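You operate a simulated robot arm through the tools that you are given. There is no shell and no other tool. Be economical: measure what you need, move in short steps, check, and stop when the job is done.

You run a simulated two-armed robot. Do the job below in one go: nothing can be reset, and whatever is moved stays where it is left.

Task
Take the yellow edge guard and leave it on the low shelf of the tool rack. Close the grey table drawer. Take the red thread cap from the packing table top and put it on the grey flow slip there. Open the blue table drawer, put the black elbow from the inside of the blue table drawer on the clear end of the packing table, then shut the drawer. Pick up the grey thermometer with one hand, pass it to the other hand and put it on the bench top beside the vice. Take the black edge guard on the packing table top and put it away on the lower shelf of the packing table. Open the lower chest drawer, take the blotter pad from the pull-out shelf of the cart and put it in the inside of the lower chest drawer and shut the drawer again. Take the mesh basket from the top deck of the cart and put it on the kit table top. The order is free. Set down upright: black elbow, grey thermometer, mesh basket.

Only the result counts: the job must be done as asked and must still hold three seconds after the hand-in. Knocking over, shifting, dropping, spilling or breaking anything else fails it. Lids that push on must go on centred and level and be pressed home; caps that screw on are set level and turned clockwise until they are tight.

Robot
Two 7-joint arms with two-finger grippers on one trunk, on a base that drives. Base frame: it is fixed to the floor where the robot stands at the start and does not move with it; the origin is under the middle of the robot, x ahead of it, y to its left, z up. Units: cm, rad, N and s.
The left shoulder is at the start at [2.5, 21.2, 128.1], the right one opposite. With the tool pointing down near the work surface each hand reaches from about 10 to 32 cm from the robot's upright axis, wherever it stands, measured 20 degrees to its own side. Places, roughly: bench top beside the vice (16x16 cm) [-242, -128, 84]; black edge guard (9x8x4 cm) [60, -60, 80]; black elbow (8x5x6 cm) [60, -40, 70]; blotter pad (9x8x4 cm) [60, 200, 50]; blue table drawer [60, -50, 70]; clear end of the packing table [60, -50, 80]; flow slip [75, -50, 75]; grey table drawer [40, 0, 70]; grey thermometer [75, -50, 75]; inside of the lower chest drawer [70, 130, 30]; kit table top [-30, 550, 80]; low shelf of the tool rack (74x22 cm) [-378, -128, 28]; lower chest drawer [60, 130, 40]; lower shelf of the packing table [70, -10, 20]; mesh basket (5x5x7 cm) [60, 220, 80]; red thread cap (4x4x3 cm) [60, -20, 80]; yellow edge guard (9x8x4 cm) [50, 20, 20]. Payload 2.2 kg a hand.
The tool frame of a hand sits at the grasp point between the pads (the TCP): z along the fingers, y along the line on which they close. The tips reach 1.9 cm beyond it. Largest opening 11.6 cm; the body of the gripper starts 7 cm behind the TCP.
Orientation is told as [roll, pitch, yaw] about the base's x, y, z axes, in that order, counted from this pose: with the fingers straight down and closing along the base's y, the tool's x points along the base's -x, its y along +y and its z along -z.

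Tools
- The arms move only by the tool step_arm. It takes "left_moves", "right_moves" or both (then of equal length, played together; a hand with none holds still); each is a list of rows, each an object (a shift or turn left out is 0, a gripper value left out holds the last) with "dp": the shift along the tool's x, y, z in units of 150 mm (1.0 is 150 mm), a list of three; "angular": the turn, a rotation vector about the tool's x, y, z in units of 180 degrees (1.0 is 180 degrees), a list of three. In form: [{"dp": [dx, dy, dz], "angular": [rx, ry, rz]}, ...]. A call has 1 to 12 rows; each row is the pose to reach, as a shift and turn from the pose commanded when the call began, along the tool's axes at that moment. "left_fingers" and "right_fingers" are, for a hand that has rows, the finger opening in cm, from 0 to 11.6, set as the call begins (left out, the last holds). A call with a number of a shift or a turn outside -1 to 1 is refused whole. Each row takes 0.2 s and may step no farther than 5 cm and 0.15 rad from the row before; otherwise, or with a gripper value out of range, the whole call is refused. Where a pose cannot be reached the arm comes as near as it can. A force on the tool above 40 N (or 10 N above the force at the start of the call, whichever is more), or a blocked arm, ends the call early, and 0.2 s more pass. The fingers move at their own pace and stop on an object; they squeeze with about 33 N. The grip force told is the motor's: it shows also when the fingers shut on nothing. Time passes only in rows, and 0.2 s behind the last, so rows that repeat a pose let the fingers close. It gives the time, the measured TCP pose, the force on the tool (base axes), the opening and the grip force at its end, in the units of the frame above (readings bear some noise), with the torque about the TCP (base axes, N m) and any sound that the robot's microphone picked up.
- Cameras (640 x 400 px; columns grow to the right, rows downward): "scene" is now at [10.62, -2.97, 141.59]; the picture's right is [-0.39, -0.92, -0.00], its down [-0.79, 0.33, -0.51] and it looks along [0.47, -0.20, -0.86] (base axes); focal length 248 px, centre (320, 200). "left" rides on the left gripper at [6.9, 1.5, -9.7] in its tool frame; the picture's right is [-0.21, 0.98, 0.00], its down [-0.76, -0.17, -0.63] and it looks along [-0.62, -0.14, 0.77] (tool axes); focal length 251 px, centre (320, 200). "right" rides on the right gripper at [6.9, -1.5, -9.7] in its tool frame; the picture's right is [0.21, 0.98, 0.00], its down [-0.76, 0.17, -0.63] and it looks along [-0.62, 0.14, 0.77] (tool axes); focal length 251 px, centre (320, 200). There is no depth. A picture from a camera that has moved, and an enlarged one, comes with that camera's place and axes in the base frame and with its lens.
- grab_frame(camera): a new picture of that camera. It takes no simulated time.
- slide_trunk(by): slides the trunk up (or, below 0, down) by that many cm; the arms and the scene camera ride with it, the base frame stays. It gives what a move gives, with no picture.
- roll_base(legs): drives the robot by 1 to 6 legs, each [ahead, left, turn to the left] in cm, cm and rad, along the robot's own axes; the way and the turn of a leg run together, so that a leg with both is an arc; at most 150 cm and 3.142 rad a leg. The arms and the cameras ride along, it lands a little off, and it stops where it bumps. It gives what a move gives.
- aim_head(pan, tilt): turns the head with the scene camera to pan (to the left, within 1.396 rad either way) and tilt (down, from -0.506 to 1.204), counted from straight ahead of the robot. It gives what a move gives.
- inspect(camera, box): a new picture of the part [left, top, right, bottom] of that camera's present view, enlarged. It takes no simulated time.
- hand_in(): hands the job in; it is judged then, once.

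Work in short steps. Places have to be worked out from the pictures, the camera data and where the tool is seen: move nearer, look again, correct. Check each grasp and each placing, and mend what went wrong. You have 525 turns and 318 pictures in all, those below and enlarged ones among them. Open the grippers and draw the arms clear of the work before you hand the job in, unless the task says otherwise; then end with one line.

The tools are called as name(argument=value, ...) on one line, values as JSON. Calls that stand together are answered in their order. step_arm: Moves the arms, as the interface text tells. Its arguments: {"type":"object","properties":{"left_moves":{"type":"array"},"left_fingers":{"type":"number"},"right_moves":{"type":"array"},"right_fingers":{"type":"number"}},"required":[]} The other tools are called the same way: slide_trunk (by) slides the trunk up or down; roll_base (legs) drives the base; aim_head (pan, tilt) turns the head that bears the scene camera; grab_frame (camera) takes a picture; inspect (camera, box) takes an enlarged picture of a part of a camera's view; hand_in () hands the job in.

At the start:

```text
time: 0.0
left_ee_pos: [46.96, -7.68, 107.47]
left_tool_rot: [0.0, 0.0, 0.0]
left_contact_force: [0.4, 0.0, 0.7]
left_ft_torque: [-0.02, 0.03, 0.02]
left_grip_width: 11.6
left_finger_force: 0.0
right_ee_pos: [33.58, -43.07, 109.45]
right_tool_rot: [0.003, 0.003, -0.001]
right_contact_force: [-0.5, 1.1, -0.9]
right_ft_torque: [-0.03, 0.03, -0.01]
right_grip_width: 11.58
right_finger_force: 0.0
trunk travel left (down, up): [-42.5, 6.5]
robot x, y, heading: [-0.06, 0.02, 0.001]
head pan, tilt: [-0.396, 1.028]
```

scene: 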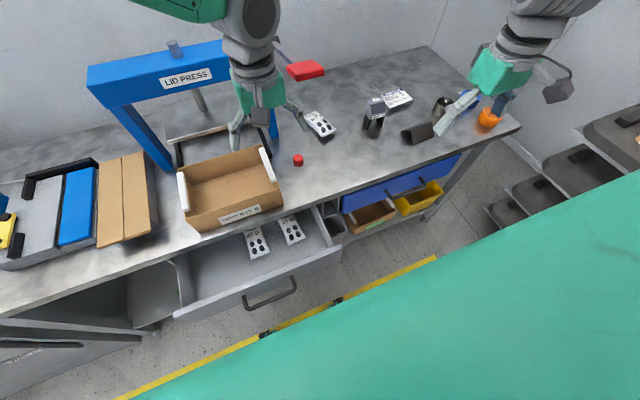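
right: 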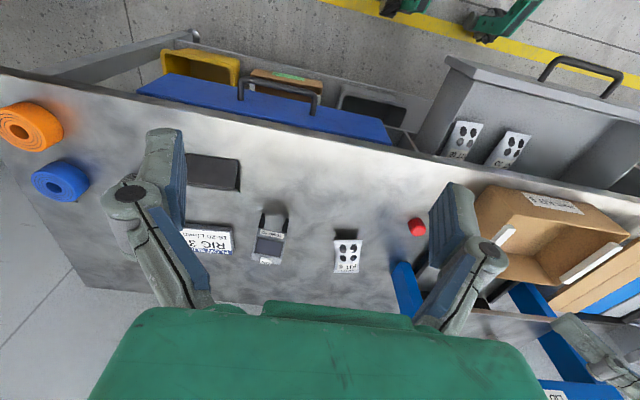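
left: 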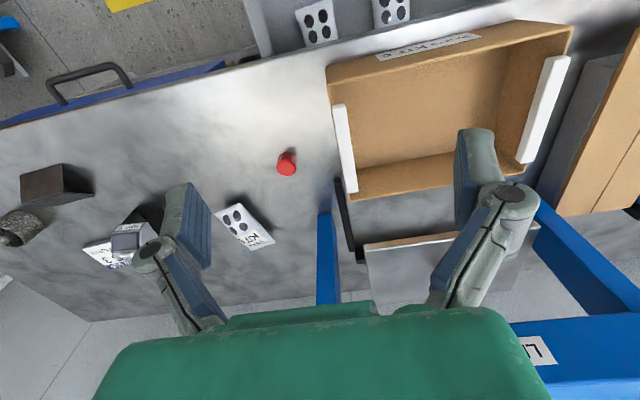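

I'll begin by taking enlarged looks at the packing table to tell the objects and slips apart.

inspect(camera="scene", box=[260, 50, 540, 225])

inspect(camera="right", box=[160, 120, 440, 295])

inspect(camera="scene", box=[0, 150, 360, 375])

```text
2.29 times, centred on (400, 138) of scene
camera zoom: at [10.62, -2.97, 141.59], right [-0.39, -0.92, 0.0], down [-0.79, 0.33, -0.51], along [0.47, -0.2, -0.86], focal length 567 px, centre (137, 343)
```

zoom: 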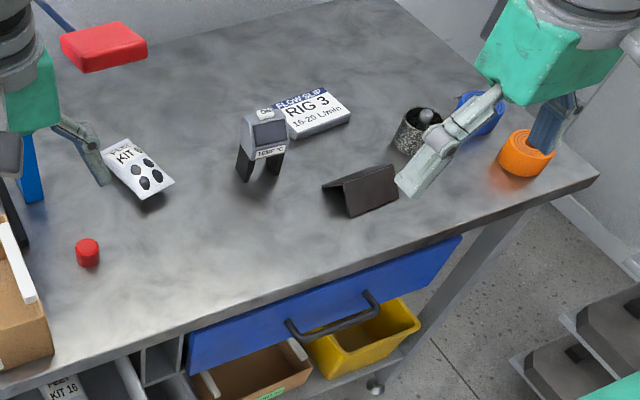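

```text
2.29 times, centred on (300, 208) of right
camera zoom: at [26.76, -44.54, 119.09], right [-0.21, 0.98, 0.0], down [0.76, 0.17, 0.63], along [0.62, 0.14, -0.78], focal length 575 px, centre (366, 183)
```

zoom: 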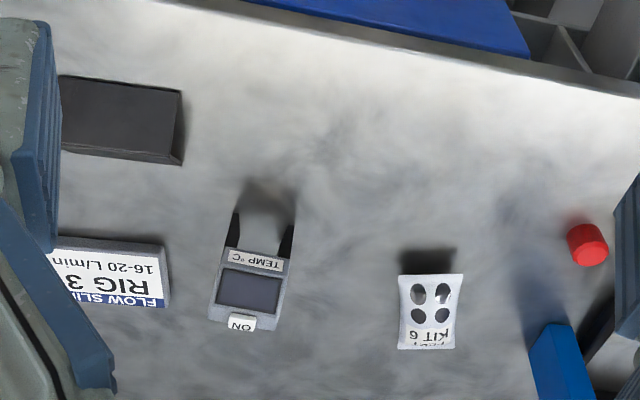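

```text
1.78 times, centred on (180, 262) of scene
camera zoom: at [10.62, -2.97, 141.59], right [-0.39, -0.92, 0.0], down [-0.79, 0.33, -0.51], along [0.47, -0.2, -0.86], focal length 441 px, centre (569, 89)
```

zoom: 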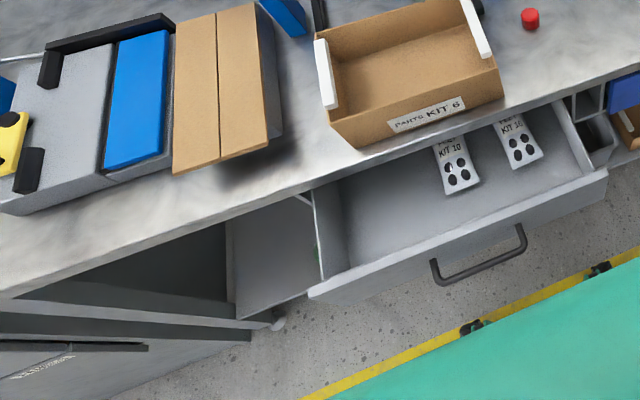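

Table top is near z 80; the slip is at about (72,-60), thermometer (66,-46), cap (60,-16), black guard (54,-57). Now I look around with the head.

aim_head(pan=0.5, tilt=0.8)

grab_frame(camera="scene")

aim_head(pan=1.3, tilt=0.5)

grab_frame(camera="scene")

aim_head(pan=-1.39, tilt=0.4)

grab_frame(camera="scene")

```text
time: 1.2
left_ee_pos: [46.61, -7.58, 107.54]
left_tool_rot: [-0.002, -0.003, 0.0]
left_contact_force: [0.3, 1.0, -0.3]
left_ft_torque: [0.01, -0.01, -0.03]
left_grip_width: 11.59
left_finger_force: 0.0
right_ee_pos: [33.43, -42.95, 109.66]
right_tool_rot: [0.0, -0.002, 0.0]
right_contact_force: [-0.3, -0.2, 0.2]
right_ft_torque: [0.04, -0.01, 0.0]
right_grip_width: 11.6
right_finger_force: 0.0
trunk travel left (down, up): [-42.5, 6.5]
robot x, y, heading: [0.06, -0.06, 0.0]
head pan, tilt: [0.499, 0.799]
```

```text
311 pictures are left
camera scene: at [11.46, 3.52, 143.31], right [0.48, -0.88, 0.0], down [-0.63, -0.34, -0.7], along [0.61, 0.34, -0.72], focal length 248 px, centre (320, 200)
```

scene: 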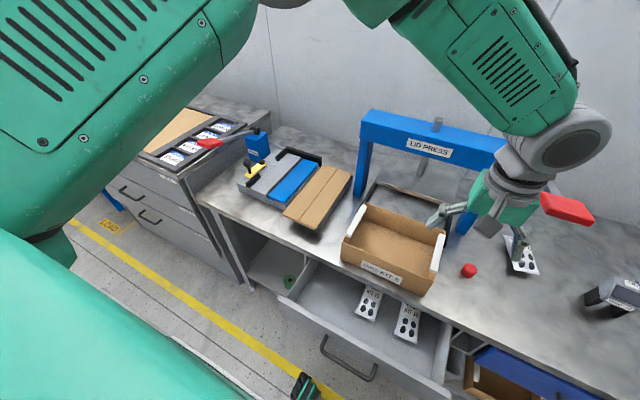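

```text
time: 2.3
left_ee_pos: [46.65, -7.55, 107.49]
left_tool_rot: [-0.001, -0.002, -0.001]
left_contact_force: [0.6, -0.1, 0.4]
left_ft_torque: [0.0, -0.06, 0.0]
left_grip_width: 11.58
left_finger_force: 0.1
right_ee_pos: [33.51, -42.89, 109.65]
right_tool_rot: [-0.002, -0.003, 0.0]
right_contact_force: [0.6, 0.1, 0.3]
right_ft_torque: [0.0, -0.01, 0.01]
right_grip_width: 11.61
right_finger_force: 0.0
trunk travel left (down, up): [-42.5, 6.5]
robot x, y, heading: [-0.02, -0.32, -0.003]
head pan, tilt: [1.3, 0.499]
```

```text
310 pictures are left
camera scene: at [6.8, 8.42, 145.93], right [0.96, -0.27, 0.0], down [-0.13, -0.46, -0.88], along [0.23, 0.85, -0.48], focal length 248 px, centre (320, 200)
```

scene: 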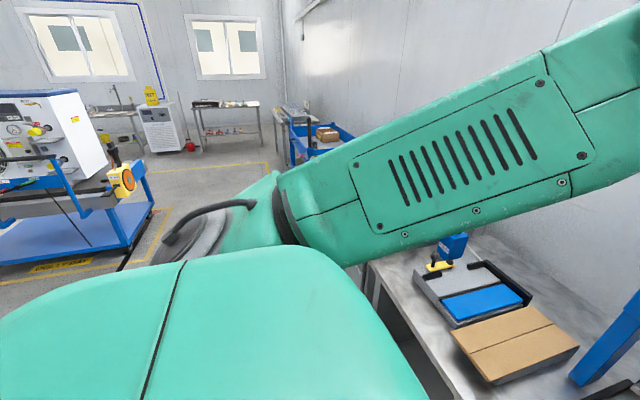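

```text
time: 4.7
left_ee_pos: [46.5, -7.5, 107.46]
left_tool_rot: [0.0, -0.003, 0.001]
left_contact_force: [1.3, 0.3, -0.4]
left_ft_torque: [-0.01, 0.01, -0.01]
left_grip_width: 11.59
left_finger_force: 0.1
right_ee_pos: [33.44, -42.82, 109.63]
right_tool_rot: [-0.001, -0.003, 0.0]
right_contact_force: [-0.2, 0.7, 0.3]
right_ft_torque: [0.02, 0.01, 0.0]
right_grip_width: 11.59
right_finger_force: 0.1
trunk travel left (down, up): [-42.5, 6.5]
robot x, y, heading: [-0.07, 0.3, 0.001]
head pan, tilt: [-1.389, 0.4]
```

```text
309 pictures are left
camera scene: at [6.03, -9.48, 146.81], right [-0.98, -0.18, 0.0], down [-0.07, 0.39, -0.92], along [0.17, -0.9, -0.39], focal length 248 px, centre (320, 200)
```

scene: 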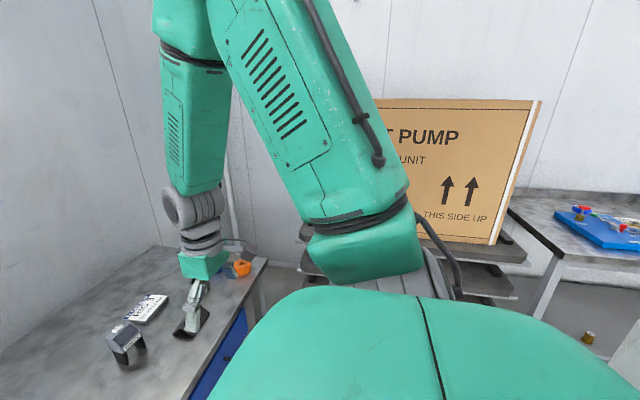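

The grey drawer's front stands near x 32, its handle near (28,5,68). I draw the left hand back and open the way to push the drawer; first a retreat toward the robot.

step_arm(left_moves=[{"dp": [0.25, 0.1, 0]}, {"dp": [0.5, 0.2, 0]}, {"dp": [0.75, 0.3, 0]}, {"dp": [1, 0.4, 0]}], left_fingers=0)

aim_head(pan=0.1, tilt=1.2)

grab_frame(camera="scene")

grab_frame(camera="left")

```text
time: 5.7
left_ee_pos: [31.49, -1.43, 107.96]
left_tool_rot: [-0.019, -0.004, 0.012]
left_contact_force: [0.0, -0.7, 0.1]
left_ft_torque: [-0.01, -0.03, 0.0]
left_grip_width: 0.0
left_finger_force: 28.4
right_ee_pos: [33.17, -42.95, 109.74]
right_tool_rot: [-0.002, -0.003, 0.001]
right_contact_force: [-0.7, 0.2, 0.1]
right_ft_torque: [0.0, 0.02, 0.0]
right_grip_width: 11.6
right_finger_force: 0.2
trunk travel left (down, up): [-42.5, 6.5]
robot x, y, heading: [0.01, -0.01, 0.0]
head pan, tilt: [-1.389, 0.4]
```

```text
time: 7.3
left_ee_pos: [31.77, -1.52, 107.81]
left_tool_rot: [-0.02, -0.005, 0.01]
left_contact_force: [-0.2, 1.1, 0.2]
left_ft_torque: [0.01, 0.0, -0.01]
left_grip_width: 0.0
left_finger_force: 28.7
right_ee_pos: [33.38, -42.97, 109.76]
right_tool_rot: [0.001, -0.003, -0.001]
right_contact_force: [0.9, 0.6, 0.4]
right_ft_torque: [-0.02, -0.02, -0.02]
right_grip_width: 11.61
right_finger_force: 0.0
trunk travel left (down, up): [-42.5, 6.5]
robot x, y, heading: [-0.23, -0.38, -0.002]
head pan, tilt: [0.099, 1.201]
```

```text
308 pictures are left
camera scene: at [10.38, -1.05, 141.02], right [-0.12, -0.99, 0.0], down [-0.89, 0.11, -0.43], along [0.43, -0.05, -0.9], focal length 248 px, centre (320, 200)
```

scene: 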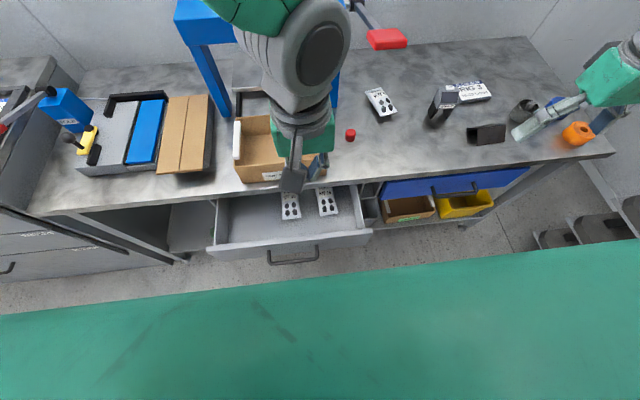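

```text
307 pictures are left
camera left: at [24.88, 0.14, 117.4], right [0.2, 0.98, -0.02], down [0.76, -0.15, 0.64], along [0.62, -0.14, -0.77], focal length 251 px, centre (320, 200)
```

left: 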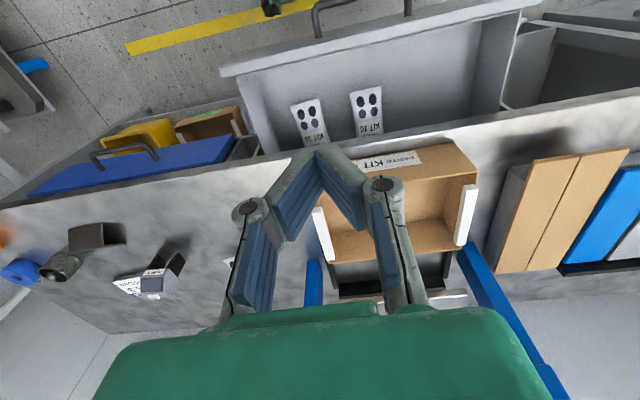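

Drawer front is near x 32.5 with its handle at x≈27, y −1..12; the table edge is near x 43.7. I pull the left hand back to x≈21 and lower the trunk.

step_arm(left_moves=[{"dp": [0.25, 0.15, 0]}, {"dp": [0.5, 0.3, 0]}, {"dp": [0.7, 0.4, 0]}])

slide_trunk(by=-22)

grab_frame(camera="left")

```text
time: 8.1
left_ee_pos: [21.31, 4.62, 107.2]
left_tool_rot: [0.001, -0.001, 0.011]
left_contact_force: [-0.1, 0.4, 0.1]
left_ft_torque: [0.01, -0.02, 0.02]
left_grip_width: 0.0
left_finger_force: 28.0
right_ee_pos: [33.47, -42.88, 109.64]
right_tool_rot: [-0.001, -0.002, 0.0]
right_contact_force: [0.2, -0.1, 0.1]
right_ft_torque: [0.0, 0.02, -0.01]
right_grip_width: 11.61
right_finger_force: 0.1
trunk travel left (down, up): [-42.5, 6.5]
robot x, y, heading: [-0.0, 0.08, -0.002]
head pan, tilt: [0.099, 1.201]
```

```text
time: 10.4
left_ee_pos: [21.28, 4.43, 85.28]
left_tool_rot: [0.0, -0.003, 0.007]
left_contact_force: [0.6, 0.3, 0.1]
left_ft_torque: [-0.01, -0.02, -0.04]
left_grip_width: 0.01
left_finger_force: 28.5
right_ee_pos: [33.39, -42.81, 87.54]
right_tool_rot: [0.002, -0.004, 0.001]
right_contact_force: [0.7, -0.6, -0.4]
right_ft_torque: [-0.02, 0.01, -0.03]
right_grip_width: 11.58
right_finger_force: 0.0
trunk travel left (down, up): [-20.5, 28.5]
robot x, y, heading: [-0.13, -0.1, 0.002]
head pan, tilt: [0.099, 1.201]
```

```text
306 pictures are left
camera left: at [14.45, 6.02, 94.75], right [0.21, 0.98, 0.0], down [0.75, -0.16, 0.64], along [0.62, -0.13, -0.77], focal length 251 px, centre (320, 200)
```

left: 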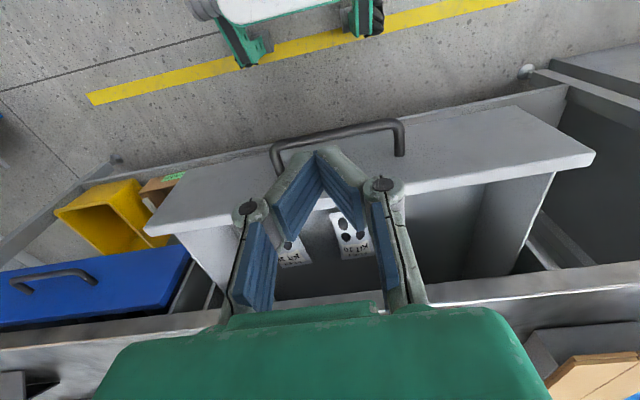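

Handle sits at about x 26.6, y −1..12. I lower the closed left hand in front of it to z≈69.

step_arm(left_moves=[{"dp": [0.0, 0.05, 0.3]}, {"dp": [0, 0.05, 0.6]}, {"dp": [0, 0.05, 0.9]}, {"dp": [0, 0.05, 1.0]}])

grab_frame(camera="left")

grab_frame(camera="scene")

```text
time: 11.4
left_ee_pos: [20.98, 5.04, 70.1]
left_tool_rot: [0.002, -0.004, 0.001]
left_contact_force: [0.8, 1.0, -0.9]
left_ft_torque: [0.01, 0.03, 0.0]
left_grip_width: 0.0
left_finger_force: 28.4
right_ee_pos: [33.37, -43.08, 87.64]
right_tool_rot: [0.001, -0.002, 0.0]
right_contact_force: [-0.2, 0.9, -0.1]
right_ft_torque: [0.04, -0.02, -0.01]
right_grip_width: 11.56
right_finger_force: 0.0
trunk travel left (down, up): [-20.5, 28.5]
robot x, y, heading: [0.21, -0.4, 0.001]
head pan, tilt: [0.099, 1.201]
```

```text
305 pictures are left
camera left: at [14.21, 6.56, 79.66], right [0.21, 0.98, 0.0], down [0.75, -0.17, 0.64], along [0.62, -0.13, -0.77], focal length 251 px, centre (320, 200)
```

left: 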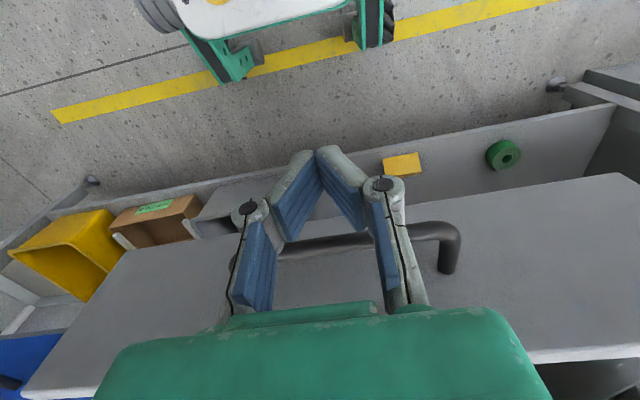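

```text
304 pictures are left
camera scene: at [9.79, 0.23, 118.54], right [0.1, -1.0, 0.0], down [-0.93, -0.09, -0.36], along [0.36, 0.04, -0.93], focal length 248 px, centre (320, 200)
```

scene: 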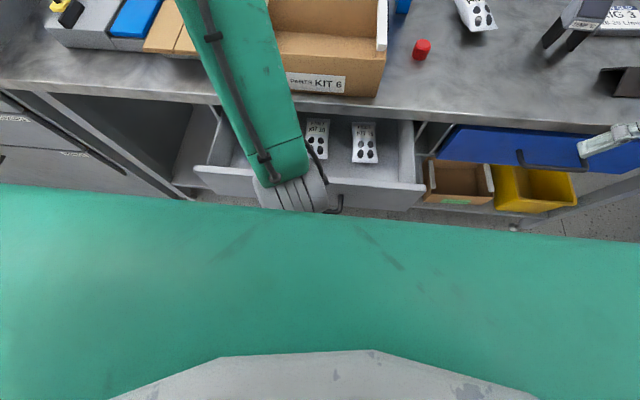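

The handle bar is at z≈69; I lower 2 cm more and push forward.

step_arm(left_moves=[{"dp": [0.0, 0.0, 0.13]}, {"dp": [-0.25, 0, 0.13]}, {"dp": [-0.45, 0, 0.13]}, {"dp": [-0.65, 0, 0.13]}, {"dp": [-0.85, 0, 0.13]}, {"dp": [-1.0, 0, 0.13]}])

grab_frame(camera="scene")

```text
time: 12.8
left_ee_pos: [36.4, 5.11, 68.38]
left_tool_rot: [-0.002, -0.001, 0.002]
left_contact_force: [-0.1, -0.5, 0.2]
left_ft_torque: [0.03, 0.02, 0.0]
left_grip_width: 0.0
left_finger_force: 28.4
right_ee_pos: [33.47, -42.83, 87.58]
right_tool_rot: [-0.001, -0.002, 0.0]
right_contact_force: [-0.1, -0.2, 0.8]
right_ft_torque: [-0.01, -0.01, 0.01]
right_grip_width: 11.59
right_finger_force: 0.1
trunk travel left (down, up): [-20.5, 28.5]
robot x, y, heading: [-0.3, -0.03, 0.001]
head pan, tilt: [0.099, 1.201]
```

```text
303 pictures are left
camera scene: at [9.85, 0.33, 118.53], right [0.1, -0.99, 0.0], down [-0.93, -0.09, -0.36], along [0.36, 0.04, -0.93], focal length 248 px, centre (320, 200)
```

scene: 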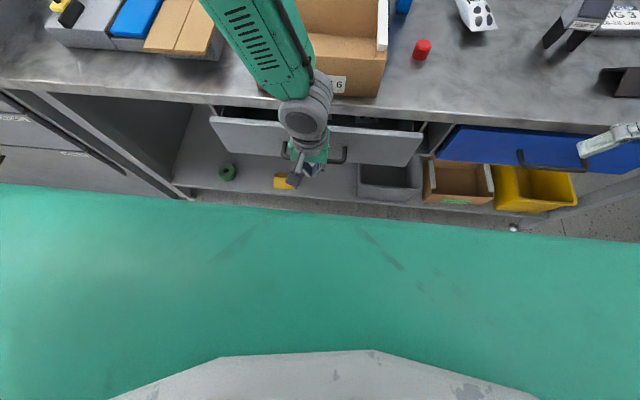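

The drawer moved; I keep pushing until it stops.

step_arm(left_moves=[{"dp": [-0.1, 0, 0]}, {"dp": [-0.2, 0, 0]}, {"dp": [-0.3, 0, 0]}, {"dp": [-0.4, 0, 0]}, {"dp": [-0.5, 0, 0]}])

grab_frame(camera="scene")

```text
time: 13.7
left_ee_pos: [39.76, 5.01, 68.14]
left_tool_rot: [0.002, 0.014, -0.001]
left_contact_force: [-11.7, -0.5, 6.4]
left_ft_torque: [0.1, -0.06, 0.17]
left_grip_width: 0.0
left_finger_force: 28.6
right_ee_pos: [33.15, -42.75, 87.74]
right_tool_rot: [-0.003, -0.002, -0.001]
right_contact_force: [0.6, 0.0, -0.6]
right_ft_torque: [0.01, 0.02, 0.0]
right_grip_width: 11.59
right_finger_force: 0.2
trunk travel left (down, up): [-20.5, 28.5]
robot x, y, heading: [-0.12, -0.08, -0.001]
head pan, tilt: [0.099, 1.201]
stopped in row 4 (left hand): the force on the tool passed its limit at 48 N (the readings are from after the stop); the commanded pose is now the measured one
```

```text
302 pictures are left
camera scene: at [9.78, 0.35, 118.54], right [0.1, -0.99, 0.0], down [-0.93, -0.09, -0.36], along [0.36, 0.04, -0.93], focal length 248 px, centre (320, 200)
```

scene: 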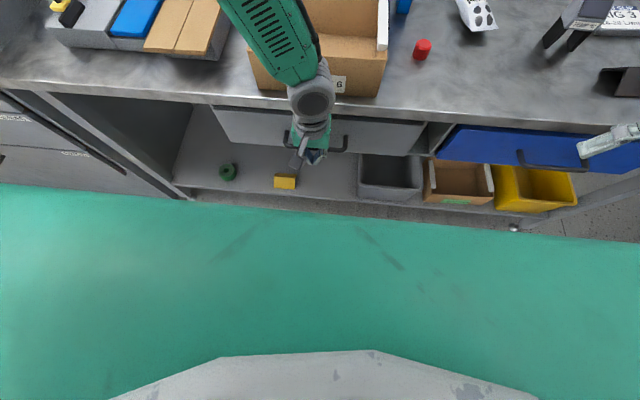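

Drawer hit its stop at 48 N and looks shut. I withdraw the left hand and raise it clear of the table.

step_arm(left_moves=[{"dp": [0.2, 0, 0]}, {"dp": [0.5, 0, -0.1]}, {"dp": [0.6, 0, -0.4]}, {"dp": [0.6, 0, -0.7]}, {"dp": [0.6, 0, -1.0]}])

step_arm(left_moves=[{"dp": [0, 0, -0.3]}, {"dp": [0, 0, -0.6]}, {"dp": [0, 0, -0.8]}], right_moves=[{"dp": [0, 0, -0.3]}, {"dp": [0, 0, -0.6]}, {"dp": [0, 0, -0.8]}], left_fingers=11)

aim_head(pan=0, tilt=1.0)

grab_frame(camera="scene")

```text
time: 14.9
left_ee_pos: [30.45, 4.84, 83.43]
left_tool_rot: [0.004, 0.014, -0.006]
left_contact_force: [0.2, 0.3, -0.4]
left_ft_torque: [-0.02, 0.01, -0.02]
left_grip_width: 0.02
left_finger_force: 28.2
right_ee_pos: [33.29, -42.82, 87.8]
right_tool_rot: [-0.002, -0.002, 0.0]
right_contact_force: [0.6, 0.2, 0.5]
right_ft_torque: [-0.01, 0.0, -0.02]
right_grip_width: 11.59
right_finger_force: 0.1
trunk travel left (down, up): [-20.5, 28.5]
robot x, y, heading: [-0.0, -0.07, -0.002]
head pan, tilt: [0.099, 1.201]
```

```text
time: 15.7
left_ee_pos: [31.15, 5.47, 95.5]
left_tool_rot: [-0.002, 0.016, 0.004]
left_contact_force: [-1.2, 0.2, -1.2]
left_ft_torque: [0.01, 0.01, -0.01]
left_grip_width: 10.99
left_finger_force: 0.1
right_ee_pos: [33.14, -42.56, 100.21]
right_tool_rot: [-0.004, -0.004, 0.0]
right_contact_force: [0.5, 0.4, 0.3]
right_ft_torque: [-0.03, -0.03, 0.03]
right_grip_width: 11.59
right_finger_force: 0.1
trunk travel left (down, up): [-20.5, 28.5]
robot x, y, heading: [-0.29, 0.2, -0.005]
head pan, tilt: [0.099, 1.201]
```

```text
time: 16.4
left_ee_pos: [31.07, 5.24, 95.4]
left_tool_rot: [0.0, 0.011, -0.003]
left_contact_force: [-0.4, 0.2, 0.4]
left_ft_torque: [0.0, 0.02, -0.02]
left_grip_width: 11.0
left_finger_force: 0.2
right_ee_pos: [33.26, -42.73, 100.07]
right_tool_rot: [-0.004, -0.004, -0.001]
right_contact_force: [0.1, 0.3, 0.4]
right_ft_torque: [0.02, 0.02, -0.05]
right_grip_width: 11.62
right_finger_force: 0.0
trunk travel left (down, up): [-20.5, 28.5]
robot x, y, heading: [-0.28, 0.07, 0.001]
head pan, tilt: [0.0, 1.0]
```

```text
301 pictures are left
camera scene: at [11.09, -0.05, 119.8], right [0.0, -1.0, 0.0], down [-0.84, 0.0, -0.54], along [0.54, 0.0, -0.84], focal length 248 px, centre (320, 200)
```

scene: 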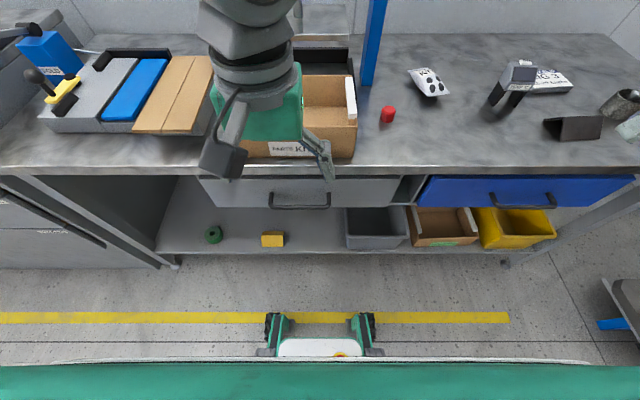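

Both drawers are flush. I drive nearer the packing table and to its right part, to bring the cap and slip within reach.

roll_base(legs=[[0, -30, 0], [13, 0, 0]])

grab_frame(camera="left")

grab_frame(camera="scene")

```text
time: 19.4
left_ee_pos: [43.75, -23.75, 95.4]
left_tool_rot: [-0.016, 0.014, -0.008]
left_contact_force: [-0.7, -0.1, -0.1]
left_ft_torque: [-0.09, 0.03, -0.01]
left_grip_width: 11.0
left_finger_force: 0.1
right_ee_pos: [45.5, -71.6, 100.72]
right_tool_rot: [-0.018, -0.004, -0.006]
right_contact_force: [-0.4, -0.1, 0.0]
right_ft_torque: [-0.07, 0.04, 0.01]
right_grip_width: 11.62
right_finger_force: 0.0
trunk travel left (down, up): [-20.5, 28.5]
robot x, y, heading: [12.78, -29.58, -0.0]
head pan, tilt: [0.0, 1.0]
```

```text
300 pictures are left
camera left: at [37.13, -21.87, 105.02], right [0.22, 0.97, -0.02], down [0.76, -0.17, 0.62], along [0.61, -0.15, -0.78], focal length 251 px, centre (320, 200)
```

left: 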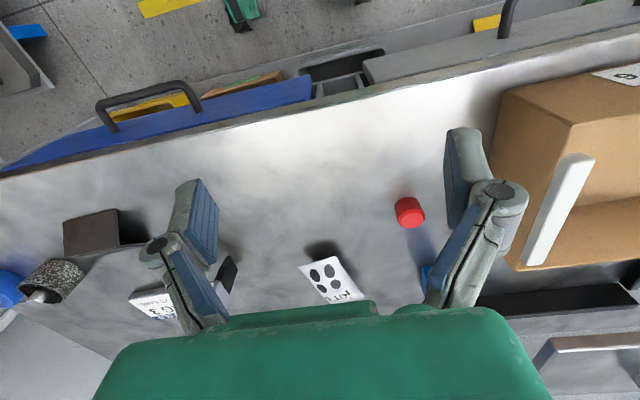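

```text
299 pictures are left
camera scene: at [23.76, -27.97, 119.78], right [-0.01, -1.0, 0.02], down [-0.84, 0.0, -0.54], along [0.54, -0.02, -0.84], focal length 248 px, centre (320, 200)
```

scene: 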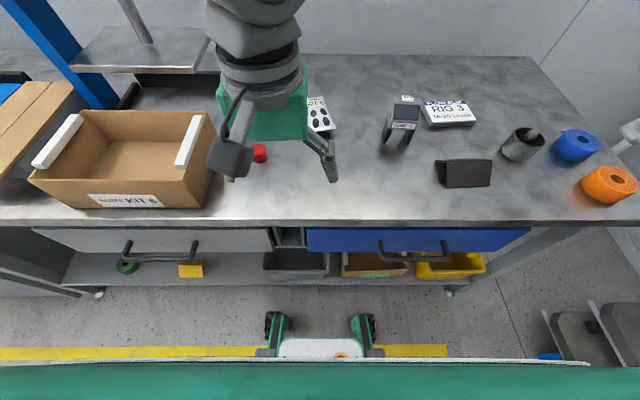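

Cap refined to (59.4,−16.1). I carry the left hand above it with a 7 cm opening (the box wall is at y≈−8).

step_arm(left_moves=[{"dp": [-0.25, 0.13, 0]}, {"dp": [-0.5, 0.26, 0]}, {"dp": [-0.75, 0.4, 0]}, {"dp": [-1, 0.5, 0]}], left_fingers=7)

grab_frame(camera="left")

```text
time: 20.6
left_ee_pos: [59.83, -22.55, 95.57]
left_tool_rot: [-0.029, 0.0, -0.147]
left_contact_force: [7.9, 14.1, 0.1]
left_ft_torque: [-1.41, 0.7, 0.03]
left_grip_width: 7.0
left_finger_force: 0.0
right_ee_pos: [43.3, -73.81, 99.63]
right_tool_rot: [-0.031, 0.032, -0.083]
right_contact_force: [-1.4, -0.6, 0.0]
right_ft_torque: [-0.01, -0.21, 0.0]
right_grip_width: 11.6
right_finger_force: 0.0
trunk travel left (down, up): [-20.5, 28.5]
robot x, y, heading: [16.01, -30.82, -0.081]
head pan, tilt: [0.0, 1.0]
stopped in row 4 (left hand): the arm was blocked; the commanded pose is now the measured one
```

```text
298 pictures are left
camera left: at [53.45, -19.6, 105.13], right [0.35, 0.93, -0.03], down [0.73, -0.26, 0.64], along [0.59, -0.25, -0.77], focal length 251 px, centre (320, 200)
```

left: 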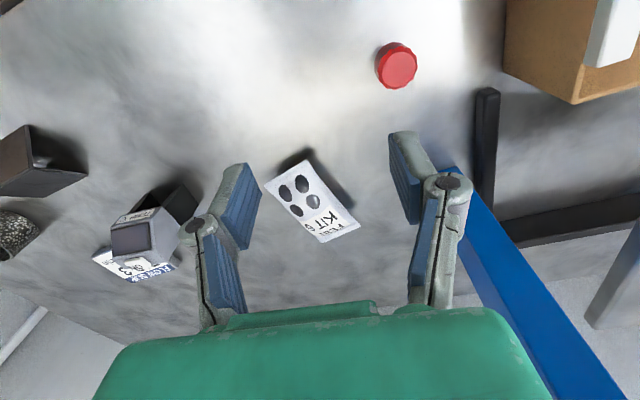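

The arm was blocked and the robot turned a bit; I look at what it touched.

aim_head(pan=0.3, tilt=0.5)

grab_frame(camera="scene")

grab_frame(camera="right")

```text
time: 21.5
left_ee_pos: [61.0, -22.25, 95.5]
left_tool_rot: [-0.027, 0.008, -0.146]
left_contact_force: [-1.3, 0.8, -0.1]
left_ft_torque: [-0.05, -0.09, -0.02]
left_grip_width: 7.02
left_finger_force: 0.0
right_ee_pos: [44.71, -73.52, 99.42]
right_tool_rot: [-0.025, 0.035, -0.076]
right_contact_force: [-3.2, -1.7, 0.9]
right_ft_torque: [0.21, -0.28, 0.0]
right_grip_width: 11.63
right_finger_force: 0.1
trunk travel left (down, up): [-20.5, 28.5]
robot x, y, heading: [15.79, -29.6, -0.075]
head pan, tilt: [0.3, 0.499]
```

```text
297 pictures are left
camera scene: at [27.67, -33.54, 123.95], right [0.22, -0.97, -0.04], down [-0.46, -0.07, -0.88], along [0.86, 0.22, -0.46], focal length 248 px, centre (320, 200)
```

scene: 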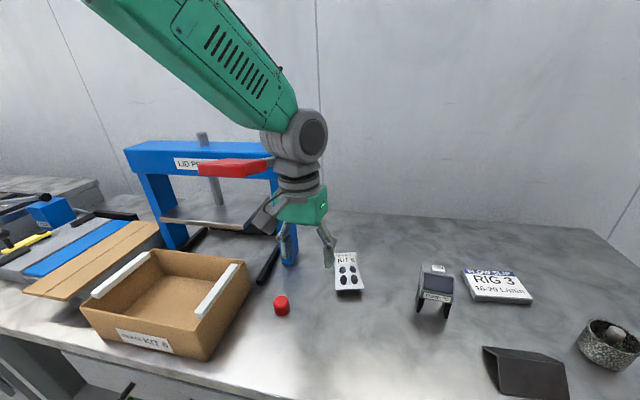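

```text
296 pictures are left
camera right: at [37.95, -74.2, 109.25], right [-0.14, 0.99, -0.02], down [0.79, 0.12, 0.6], along [0.6, 0.07, -0.8], focal length 251 px, centre (320, 200)
```

right: 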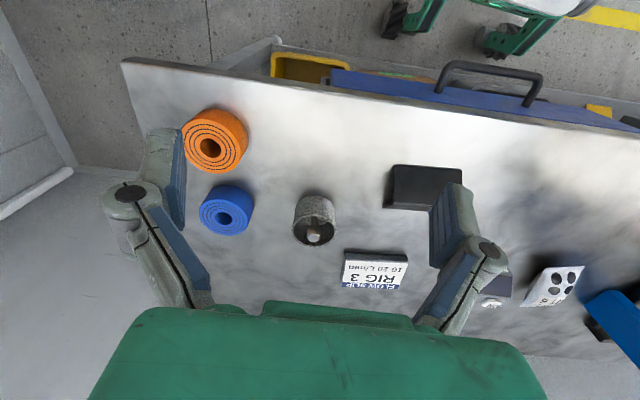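

The left wrist met the press's red handle, which hangs over the cap near (52,−17,114). I back the left arm out the way it came (right, then back) and will take the cap with the right hand leaning in from the right.

step_arm(left_moves=[{"dp": [-0.03, -0.2, 0]}, {"dp": [0, -0.4, 0]}, {"dp": [0.3, -0.45, 0]}, {"dp": [0.6, -0.48, 0]}, {"dp": [0.9, -0.5, 0]}, {"dp": [1.0, -0.4, 0]}])

step_arm(left_moves=[{"dp": [0.2, 0.2, 0]}, {"dp": [0.3, 0.4, 0]}, {"dp": [0.3, 0.6, 0]}, {"dp": [0.3, 0.9, 0]}])

grab_frame(camera="scene")

```text
time: 22.7
left_ee_pos: [35.89, -19.84, 94.02]
left_tool_rot: [-0.079, -0.008, -0.13]
left_contact_force: [-6.3, 5.2, 2.5]
left_ft_torque: [-0.41, -0.57, 0.03]
left_grip_width: 7.01
left_finger_force: 0.0
right_ee_pos: [30.63, -65.62, 96.72]
right_tool_rot: [-0.076, 0.154, -0.083]
right_contact_force: [-7.0, 3.6, 1.7]
right_ft_torque: [-0.29, -0.82, 0.06]
right_grip_width: 11.59
right_finger_force: 0.1
trunk travel left (down, up): [-20.5, 28.5]
robot x, y, heading: [14.67, -26.15, -0.087]
head pan, tilt: [0.3, 0.499]
stopped in row 5 (left hand): the arm was blocked; the commanded pose is now the measured one
```

```text
time: 23.7
left_ee_pos: [43.27, -7.92, 94.98]
left_tool_rot: [-0.087, -0.052, -0.122]
left_contact_force: [-0.7, 0.0, 0.4]
left_ft_torque: [-0.02, -0.04, 0.05]
left_grip_width: 6.99
left_finger_force: 0.1
left hand out of reach, approached as far as the arm can: row 2, 3, 4
right_ee_pos: [38.19, -66.18, 98.85]
right_tool_rot: [-0.08, 0.092, -0.073]
right_contact_force: [0.0, 0.5, 0.3]
right_ft_torque: [-0.08, -0.05, 0.03]
right_grip_width: 11.6
right_finger_force: 0.0
trunk travel left (down, up): [-20.5, 28.5]
robot x, y, heading: [14.36, -26.01, -0.08]
head pan, tilt: [0.3, 0.499]
```

```text
295 pictures are left
camera scene: at [27.19, -22.06, 123.83], right [0.22, -0.98, 0.02], down [-0.47, -0.12, -0.87], along [0.85, 0.18, -0.49], focal length 248 px, centre (320, 200)
```

scene: 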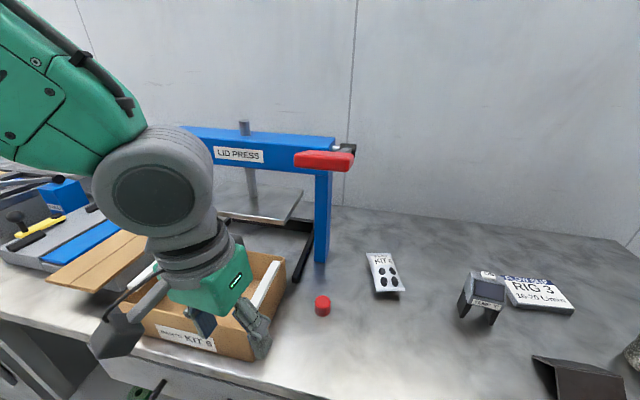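

Both hands read a tilt and the body seems to have swayed. I let time pass with a head turn and check whether it settles.

aim_head(pan=0.0, tilt=1.0)

grab_frame(camera="scene")

grab_frame(camera="left")

grab_frame(camera="right")

```text
time: 24.6
left_ee_pos: [43.21, -9.51, 95.2]
left_tool_rot: [-0.079, -0.051, -0.125]
left_contact_force: [-0.3, -0.8, 0.1]
left_ft_torque: [-0.01, -0.02, -0.01]
left_grip_width: 6.98
left_finger_force: 0.1
right_ee_pos: [38.16, -67.46, 98.42]
right_tool_rot: [-0.07, 0.083, -0.075]
right_contact_force: [0.7, -0.1, 0.9]
right_ft_torque: [0.0, 0.0, 0.03]
right_grip_width: 11.59
right_finger_force: 0.1
trunk travel left (down, up): [-20.5, 28.5]
robot x, y, heading: [14.03, -26.3, -0.08]
head pan, tilt: [0.0, 1.0]
```

```text
294 pictures are left
camera scene: at [25.13, -25.84, 119.8], right [-0.08, -1.0, 0.01], down [-0.84, 0.06, -0.54], along [0.54, -0.05, -0.84], focal length 248 px, centre (320, 200)
```

scene: 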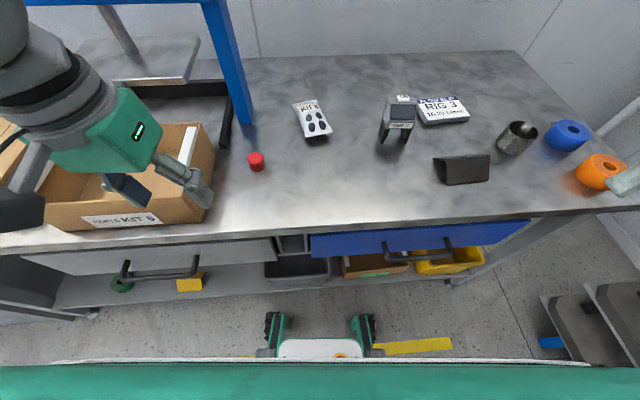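

```text
293 pictures are left
camera left: at [36.22, -6.15, 104.21], right [0.34, 0.94, -0.06], down [0.7, -0.21, 0.68], along [0.63, -0.27, -0.73], focal length 251 px, centre (320, 200)
```

left: 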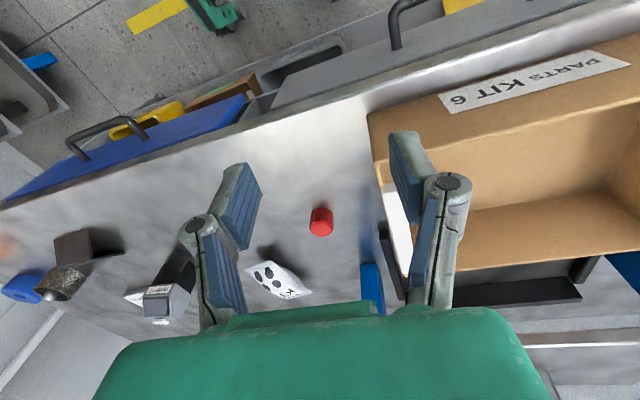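

```text
292 pictures are left
camera right: at [32.0, -67.81, 108.73], right [-0.15, 0.99, -0.05], down [0.82, 0.15, 0.55], along [0.55, 0.04, -0.83], focal length 251 px, centre (320, 200)
```

right: 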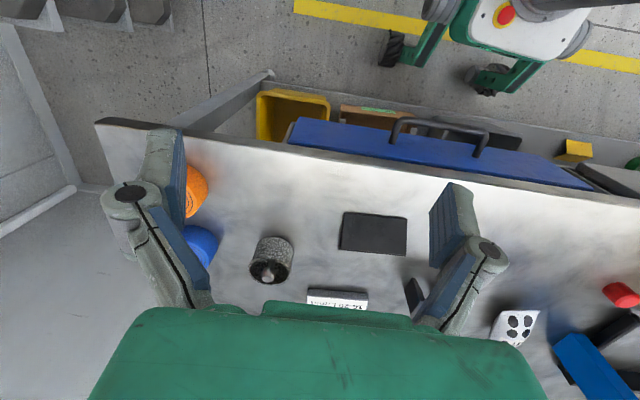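

The body has settled level. I back the base off a little and straighten its heading so the left hand is clear of the box.

roll_base(legs=[[-8, 0, 0], [0, 4, 0.08]])

grab_frame(camera="scene")

```text
time: 26.2
left_ee_pos: [33.78, -3.09, 95.21]
left_tool_rot: [-0.071, -0.05, -0.044]
left_contact_force: [0.9, 0.5, -0.1]
left_ft_torque: [-0.03, -0.02, -0.02]
left_grip_width: 6.99
left_finger_force: 0.0
right_ee_pos: [33.37, -61.51, 98.33]
right_tool_rot: [-0.062, 0.085, 0.0]
right_contact_force: [-0.4, 0.3, 0.1]
right_ft_torque: [0.03, -0.05, -0.02]
right_grip_width: 11.6
right_finger_force: 0.0
trunk travel left (down, up): [-20.5, 28.5]
robot x, y, heading: [6.24, -21.69, -0.002]
head pan, tilt: [0.0, 1.0]
```

```text
291 pictures are left
camera scene: at [17.1, -20.2, 119.79], right [0.0, -1.0, 0.01], down [-0.84, -0.01, -0.54], along [0.54, -0.01, -0.84], focal length 248 px, centre (320, 200)
```

scene: 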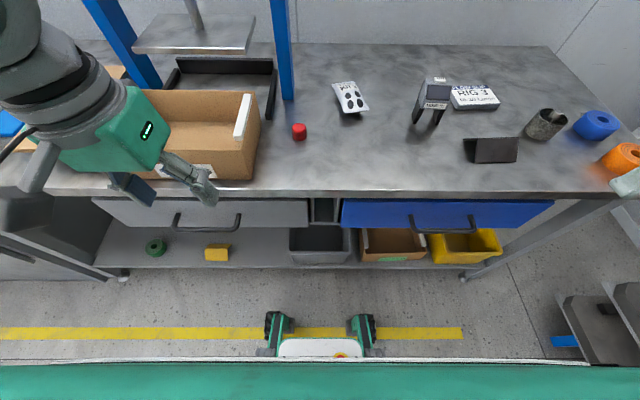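

The box and press are unmoved. I turn the right hand 60° in yaw over the free space, as a first part of the leaning approach to the cap.

step_arm(right_moves=[{"angular": [0, 0, -0.047], "dp": [0, 0.1, 0]}, {"angular": [0, 0, -0.094], "dp": [0, 0.2, 0]}, {"angular": [0, 0, -0.141], "dp": [0, 0.3, 0]}, {"angular": [0, 0, -0.188], "dp": [0, 0.4, 0]}, {"angular": [0, 0, -0.235], "dp": [0, 0.5, 0]}, {"angular": [0, 0, -0.282], "dp": [0, 0.6, 0]}, {"angular": [0, 0, -0.329], "dp": [0, 0.7, 0]}], right_fingers=7)

```text
time: 27.8
left_ee_pos: [33.62, -2.89, 95.18]
left_tool_rot: [-0.074, -0.051, -0.043]
left_contact_force: [0.3, 0.2, -0.3]
left_ft_torque: [-0.07, -0.03, 0.02]
left_grip_width: 7.0
left_finger_force: 0.1
right_ee_pos: [34.79, -51.85, 95.73]
right_tool_rot: [0.036, 0.105, 1.05]
right_contact_force: [-0.8, -0.6, -0.1]
right_ft_torque: [0.0, 0.02, -0.02]
right_grip_width: 7.02
right_finger_force: 0.1
right hand out of reach, approached as far as the arm can: row 4, 5, 6, 7
trunk travel left (down, up): [-20.5, 28.5]
robot x, y, heading: [6.09, -21.59, -0.0]
head pan, tilt: [0.0, 1.0]
```

Yaw is now 60°. Next the lean of about 35° plus a little roll correction.

step_arm(right_moves=[{"angular": [0, -0.045, 0]}, {"angular": [0, -0.09, 0]}, {"angular": [0, -0.135, 0]}, {"angular": [0, -0.18, 0]}, {"angular": [0, -0.225, 0]}])

grab_frame(camera="right")

grab_frame(camera="scene")

```text
time: 29.2
left_ee_pos: [33.34, -2.3, 95.1]
left_tool_rot: [-0.083, -0.053, -0.046]
left_contact_force: [-0.1, 0.9, 0.4]
left_ft_torque: [-0.08, -0.07, 0.01]
left_grip_width: 7.0
left_finger_force: 0.0
right_ee_pos: [36.07, -52.21, 96.47]
right_tool_rot: [0.041, -0.599, 1.017]
right_contact_force: [0.2, 0.7, 0.7]
right_ft_torque: [-0.09, -0.04, -0.01]
right_grip_width: 6.98
right_finger_force: 0.0
right hand out of reach, approached as far as the arm can: row 3, 4, 5
trunk travel left (down, up): [-20.5, 28.5]
robot x, y, heading: [5.67, -22.12, -0.004]
head pan, tilt: [0.0, 1.0]
stopped in row 5 (right hand): the arm was blocked; the commanded pose is now the measured one
```

```text
290 pictures are left
camera right: at [31.75, -62.68, 100.38], right [-0.93, 0.34, -0.09], down [0.02, 0.3, 0.95], along [0.35, 0.89, -0.29], focal length 251 px, centre (320, 200)
```

right: 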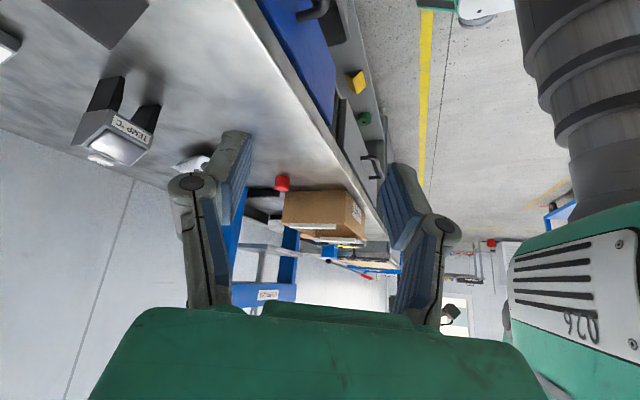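

```text
289 pictures are left
camera scene: at [17.01, -21.31, 119.82], right [0.0, -1.0, 0.01], down [-0.84, 0.0, -0.54], along [0.54, -0.01, -0.84], focal length 248 px, centre (320, 200)
```

scene: 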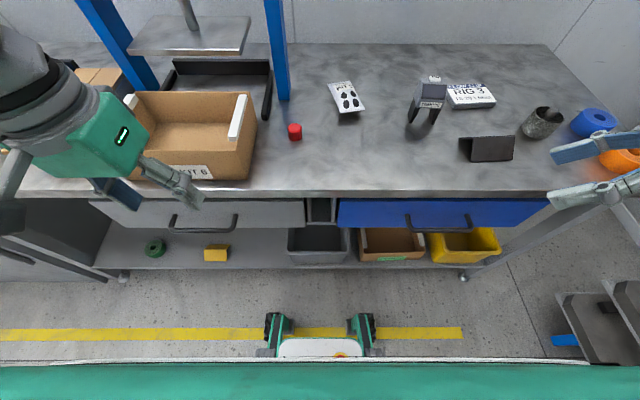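

Right hand now leans properly. I move it in from the front-right toward the cap, staying high.

step_arm(right_moves=[{"dp": [-0.236, -0.008, 0.08]}, {"dp": [-0.47, -0.016, 0.16]}, {"dp": [-0.71, -0.025, 0.24]}, {"dp": [-0.943, -0.033, 0.322]}])

grab_frame(camera="scene")

```text
time: 30.4
left_ee_pos: [33.36, -5.78, 95.79]
left_tool_rot: [-0.045, -0.052, -0.049]
left_contact_force: [0.3, -1.0, 0.2]
left_ft_torque: [0.07, 0.02, -0.02]
left_grip_width: 6.98
left_finger_force: 0.0
right_ee_pos: [44.08, -43.99, 99.85]
right_tool_rot: [0.066, -0.632, 1.0]
right_contact_force: [0.2, -1.0, -0.4]
right_ft_torque: [0.08, 0.0, 0.01]
right_grip_width: 7.0
right_finger_force: 0.1
trunk travel left (down, up): [-20.5, 28.5]
robot x, y, heading: [6.24, -21.76, -0.001]
head pan, tilt: [0.0, 1.0]
stopped in row 4 (right hand): the arm was blocked; the commanded pose is now the measured one
```

```text
288 pictures are left
camera scene: at [17.17, -22.42, 119.8], right [0.0, -1.0, 0.0], down [-0.84, 0.0, -0.54], along [0.54, 0.0, -0.84], focal length 248 px, centre (320, 200)
```

scene: 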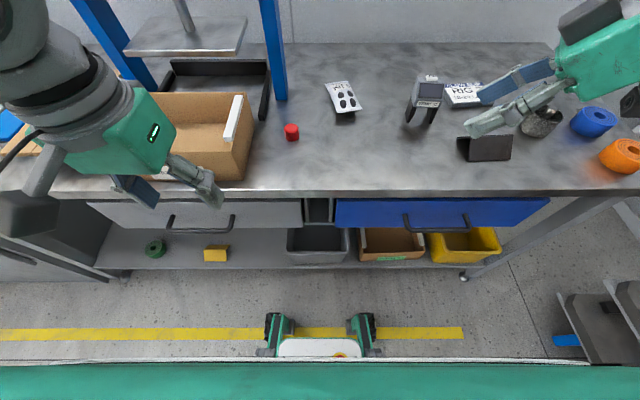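

Blocked again; I turn the head to see the right arm.

aim_head(pan=-1.1, tilt=0.5)

grab_frame(camera="scene")

```text
time: 31.7
left_ee_pos: [33.31, -1.75, 95.25]
left_tool_rot: [-0.081, -0.052, -0.042]
left_contact_force: [-0.4, 1.0, -0.6]
left_ft_torque: [0.01, -0.02, 0.02]
left_grip_width: 6.98
left_finger_force: 0.1
right_ee_pos: [43.94, -39.65, 100.69]
right_tool_rot: [0.038, -0.607, 1.027]
right_contact_force: [0.4, 1.7, -0.4]
right_ft_torque: [-0.12, 0.03, -0.07]
right_grip_width: 6.99
right_finger_force: 0.1
trunk travel left (down, up): [-20.5, 28.5]
robot x, y, heading: [6.16, -21.39, 0.001]
head pan, tilt: [-1.1, 0.499]
```

```text
287 pictures are left
camera scene: at [17.95, -23.44, 123.1], right [-0.46, -0.89, 0.01], down [-0.5, 0.25, -0.83], along [0.73, -0.39, -0.56], focal length 248 px, centre (320, 200)
```

scene: 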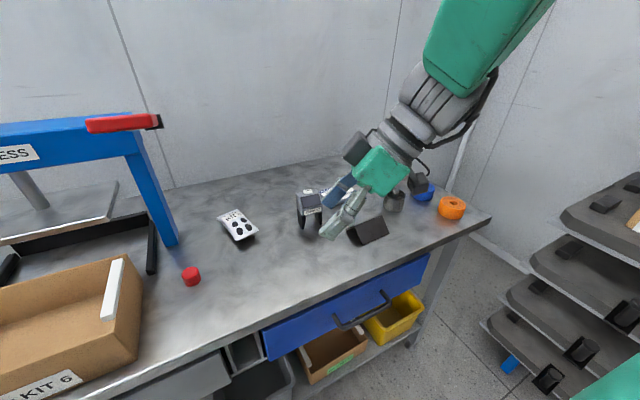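

Nothing external seems to block it; the body just sways with quick moves. I go on in smaller steps toward the cap.

step_arm(right_moves=[{"dp": [-0.11, -0.005, 0.12]}, {"dp": [-0.22, -0.01, 0.24]}, {"dp": [-0.34, -0.015, 0.36]}, {"dp": [-0.45, -0.02, 0.48]}, {"dp": [-0.57, -0.03, 0.6]}, {"dp": [-0.68, -0.033, 0.71]}, {"dp": [-0.68, -0.033, 0.71]}])

grab_frame(camera="right")

grab_frame(camera="scene")

```text
time: 33.3
left_ee_pos: [33.1, -2.58, 95.38]
left_tool_rot: [-0.073, -0.052, -0.046]
left_contact_force: [0.0, 0.8, 0.0]
left_ft_torque: [-0.04, -0.01, 0.0]
left_grip_width: 6.98
left_finger_force: 0.2
right_ee_pos: [51.72, -28.15, 97.38]
right_tool_rot: [0.043, -0.609, 1.02]
right_contact_force: [0.1, 1.0, -0.4]
right_ft_torque: [-0.05, 0.0, -0.07]
right_grip_width: 7.0
right_finger_force: 0.2
trunk travel left (down, up): [-20.5, 28.5]
robot x, y, heading: [5.94, -21.26, -0.001]
head pan, tilt: [-1.1, 0.499]
```

```text
286 pictures are left
camera right: at [47.49, -38.61, 101.28], right [-0.94, 0.34, -0.09], down [0.02, 0.29, 0.96], along [0.35, 0.89, -0.28], focal length 251 px, centre (320, 200)
```

right: 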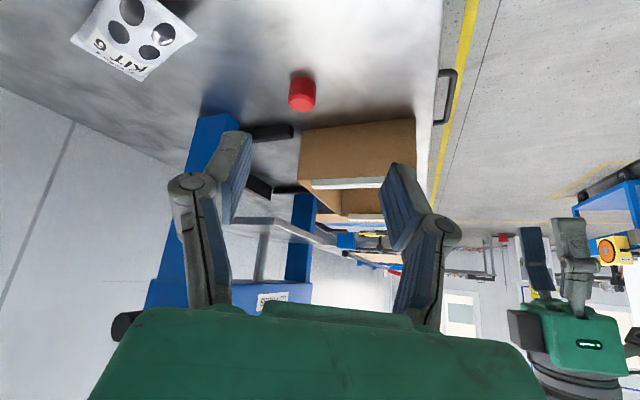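

```text
285 pictures are left
camera scene: at [14.27, -28.91, 123.96], right [-0.89, -0.45, 0.0], down [-0.22, 0.42, -0.88], along [0.4, -0.79, -0.48], focal length 248 px, centre (320, 200)
```

scene: 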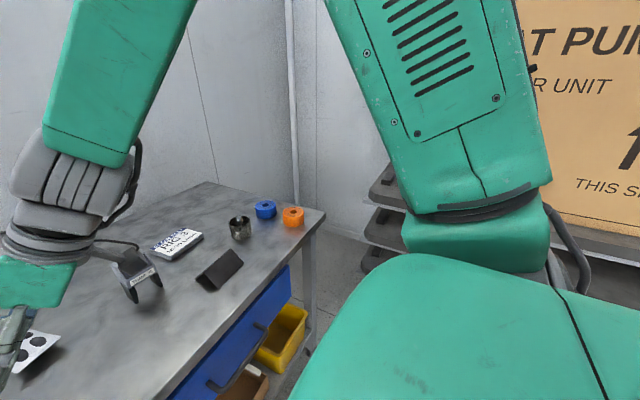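

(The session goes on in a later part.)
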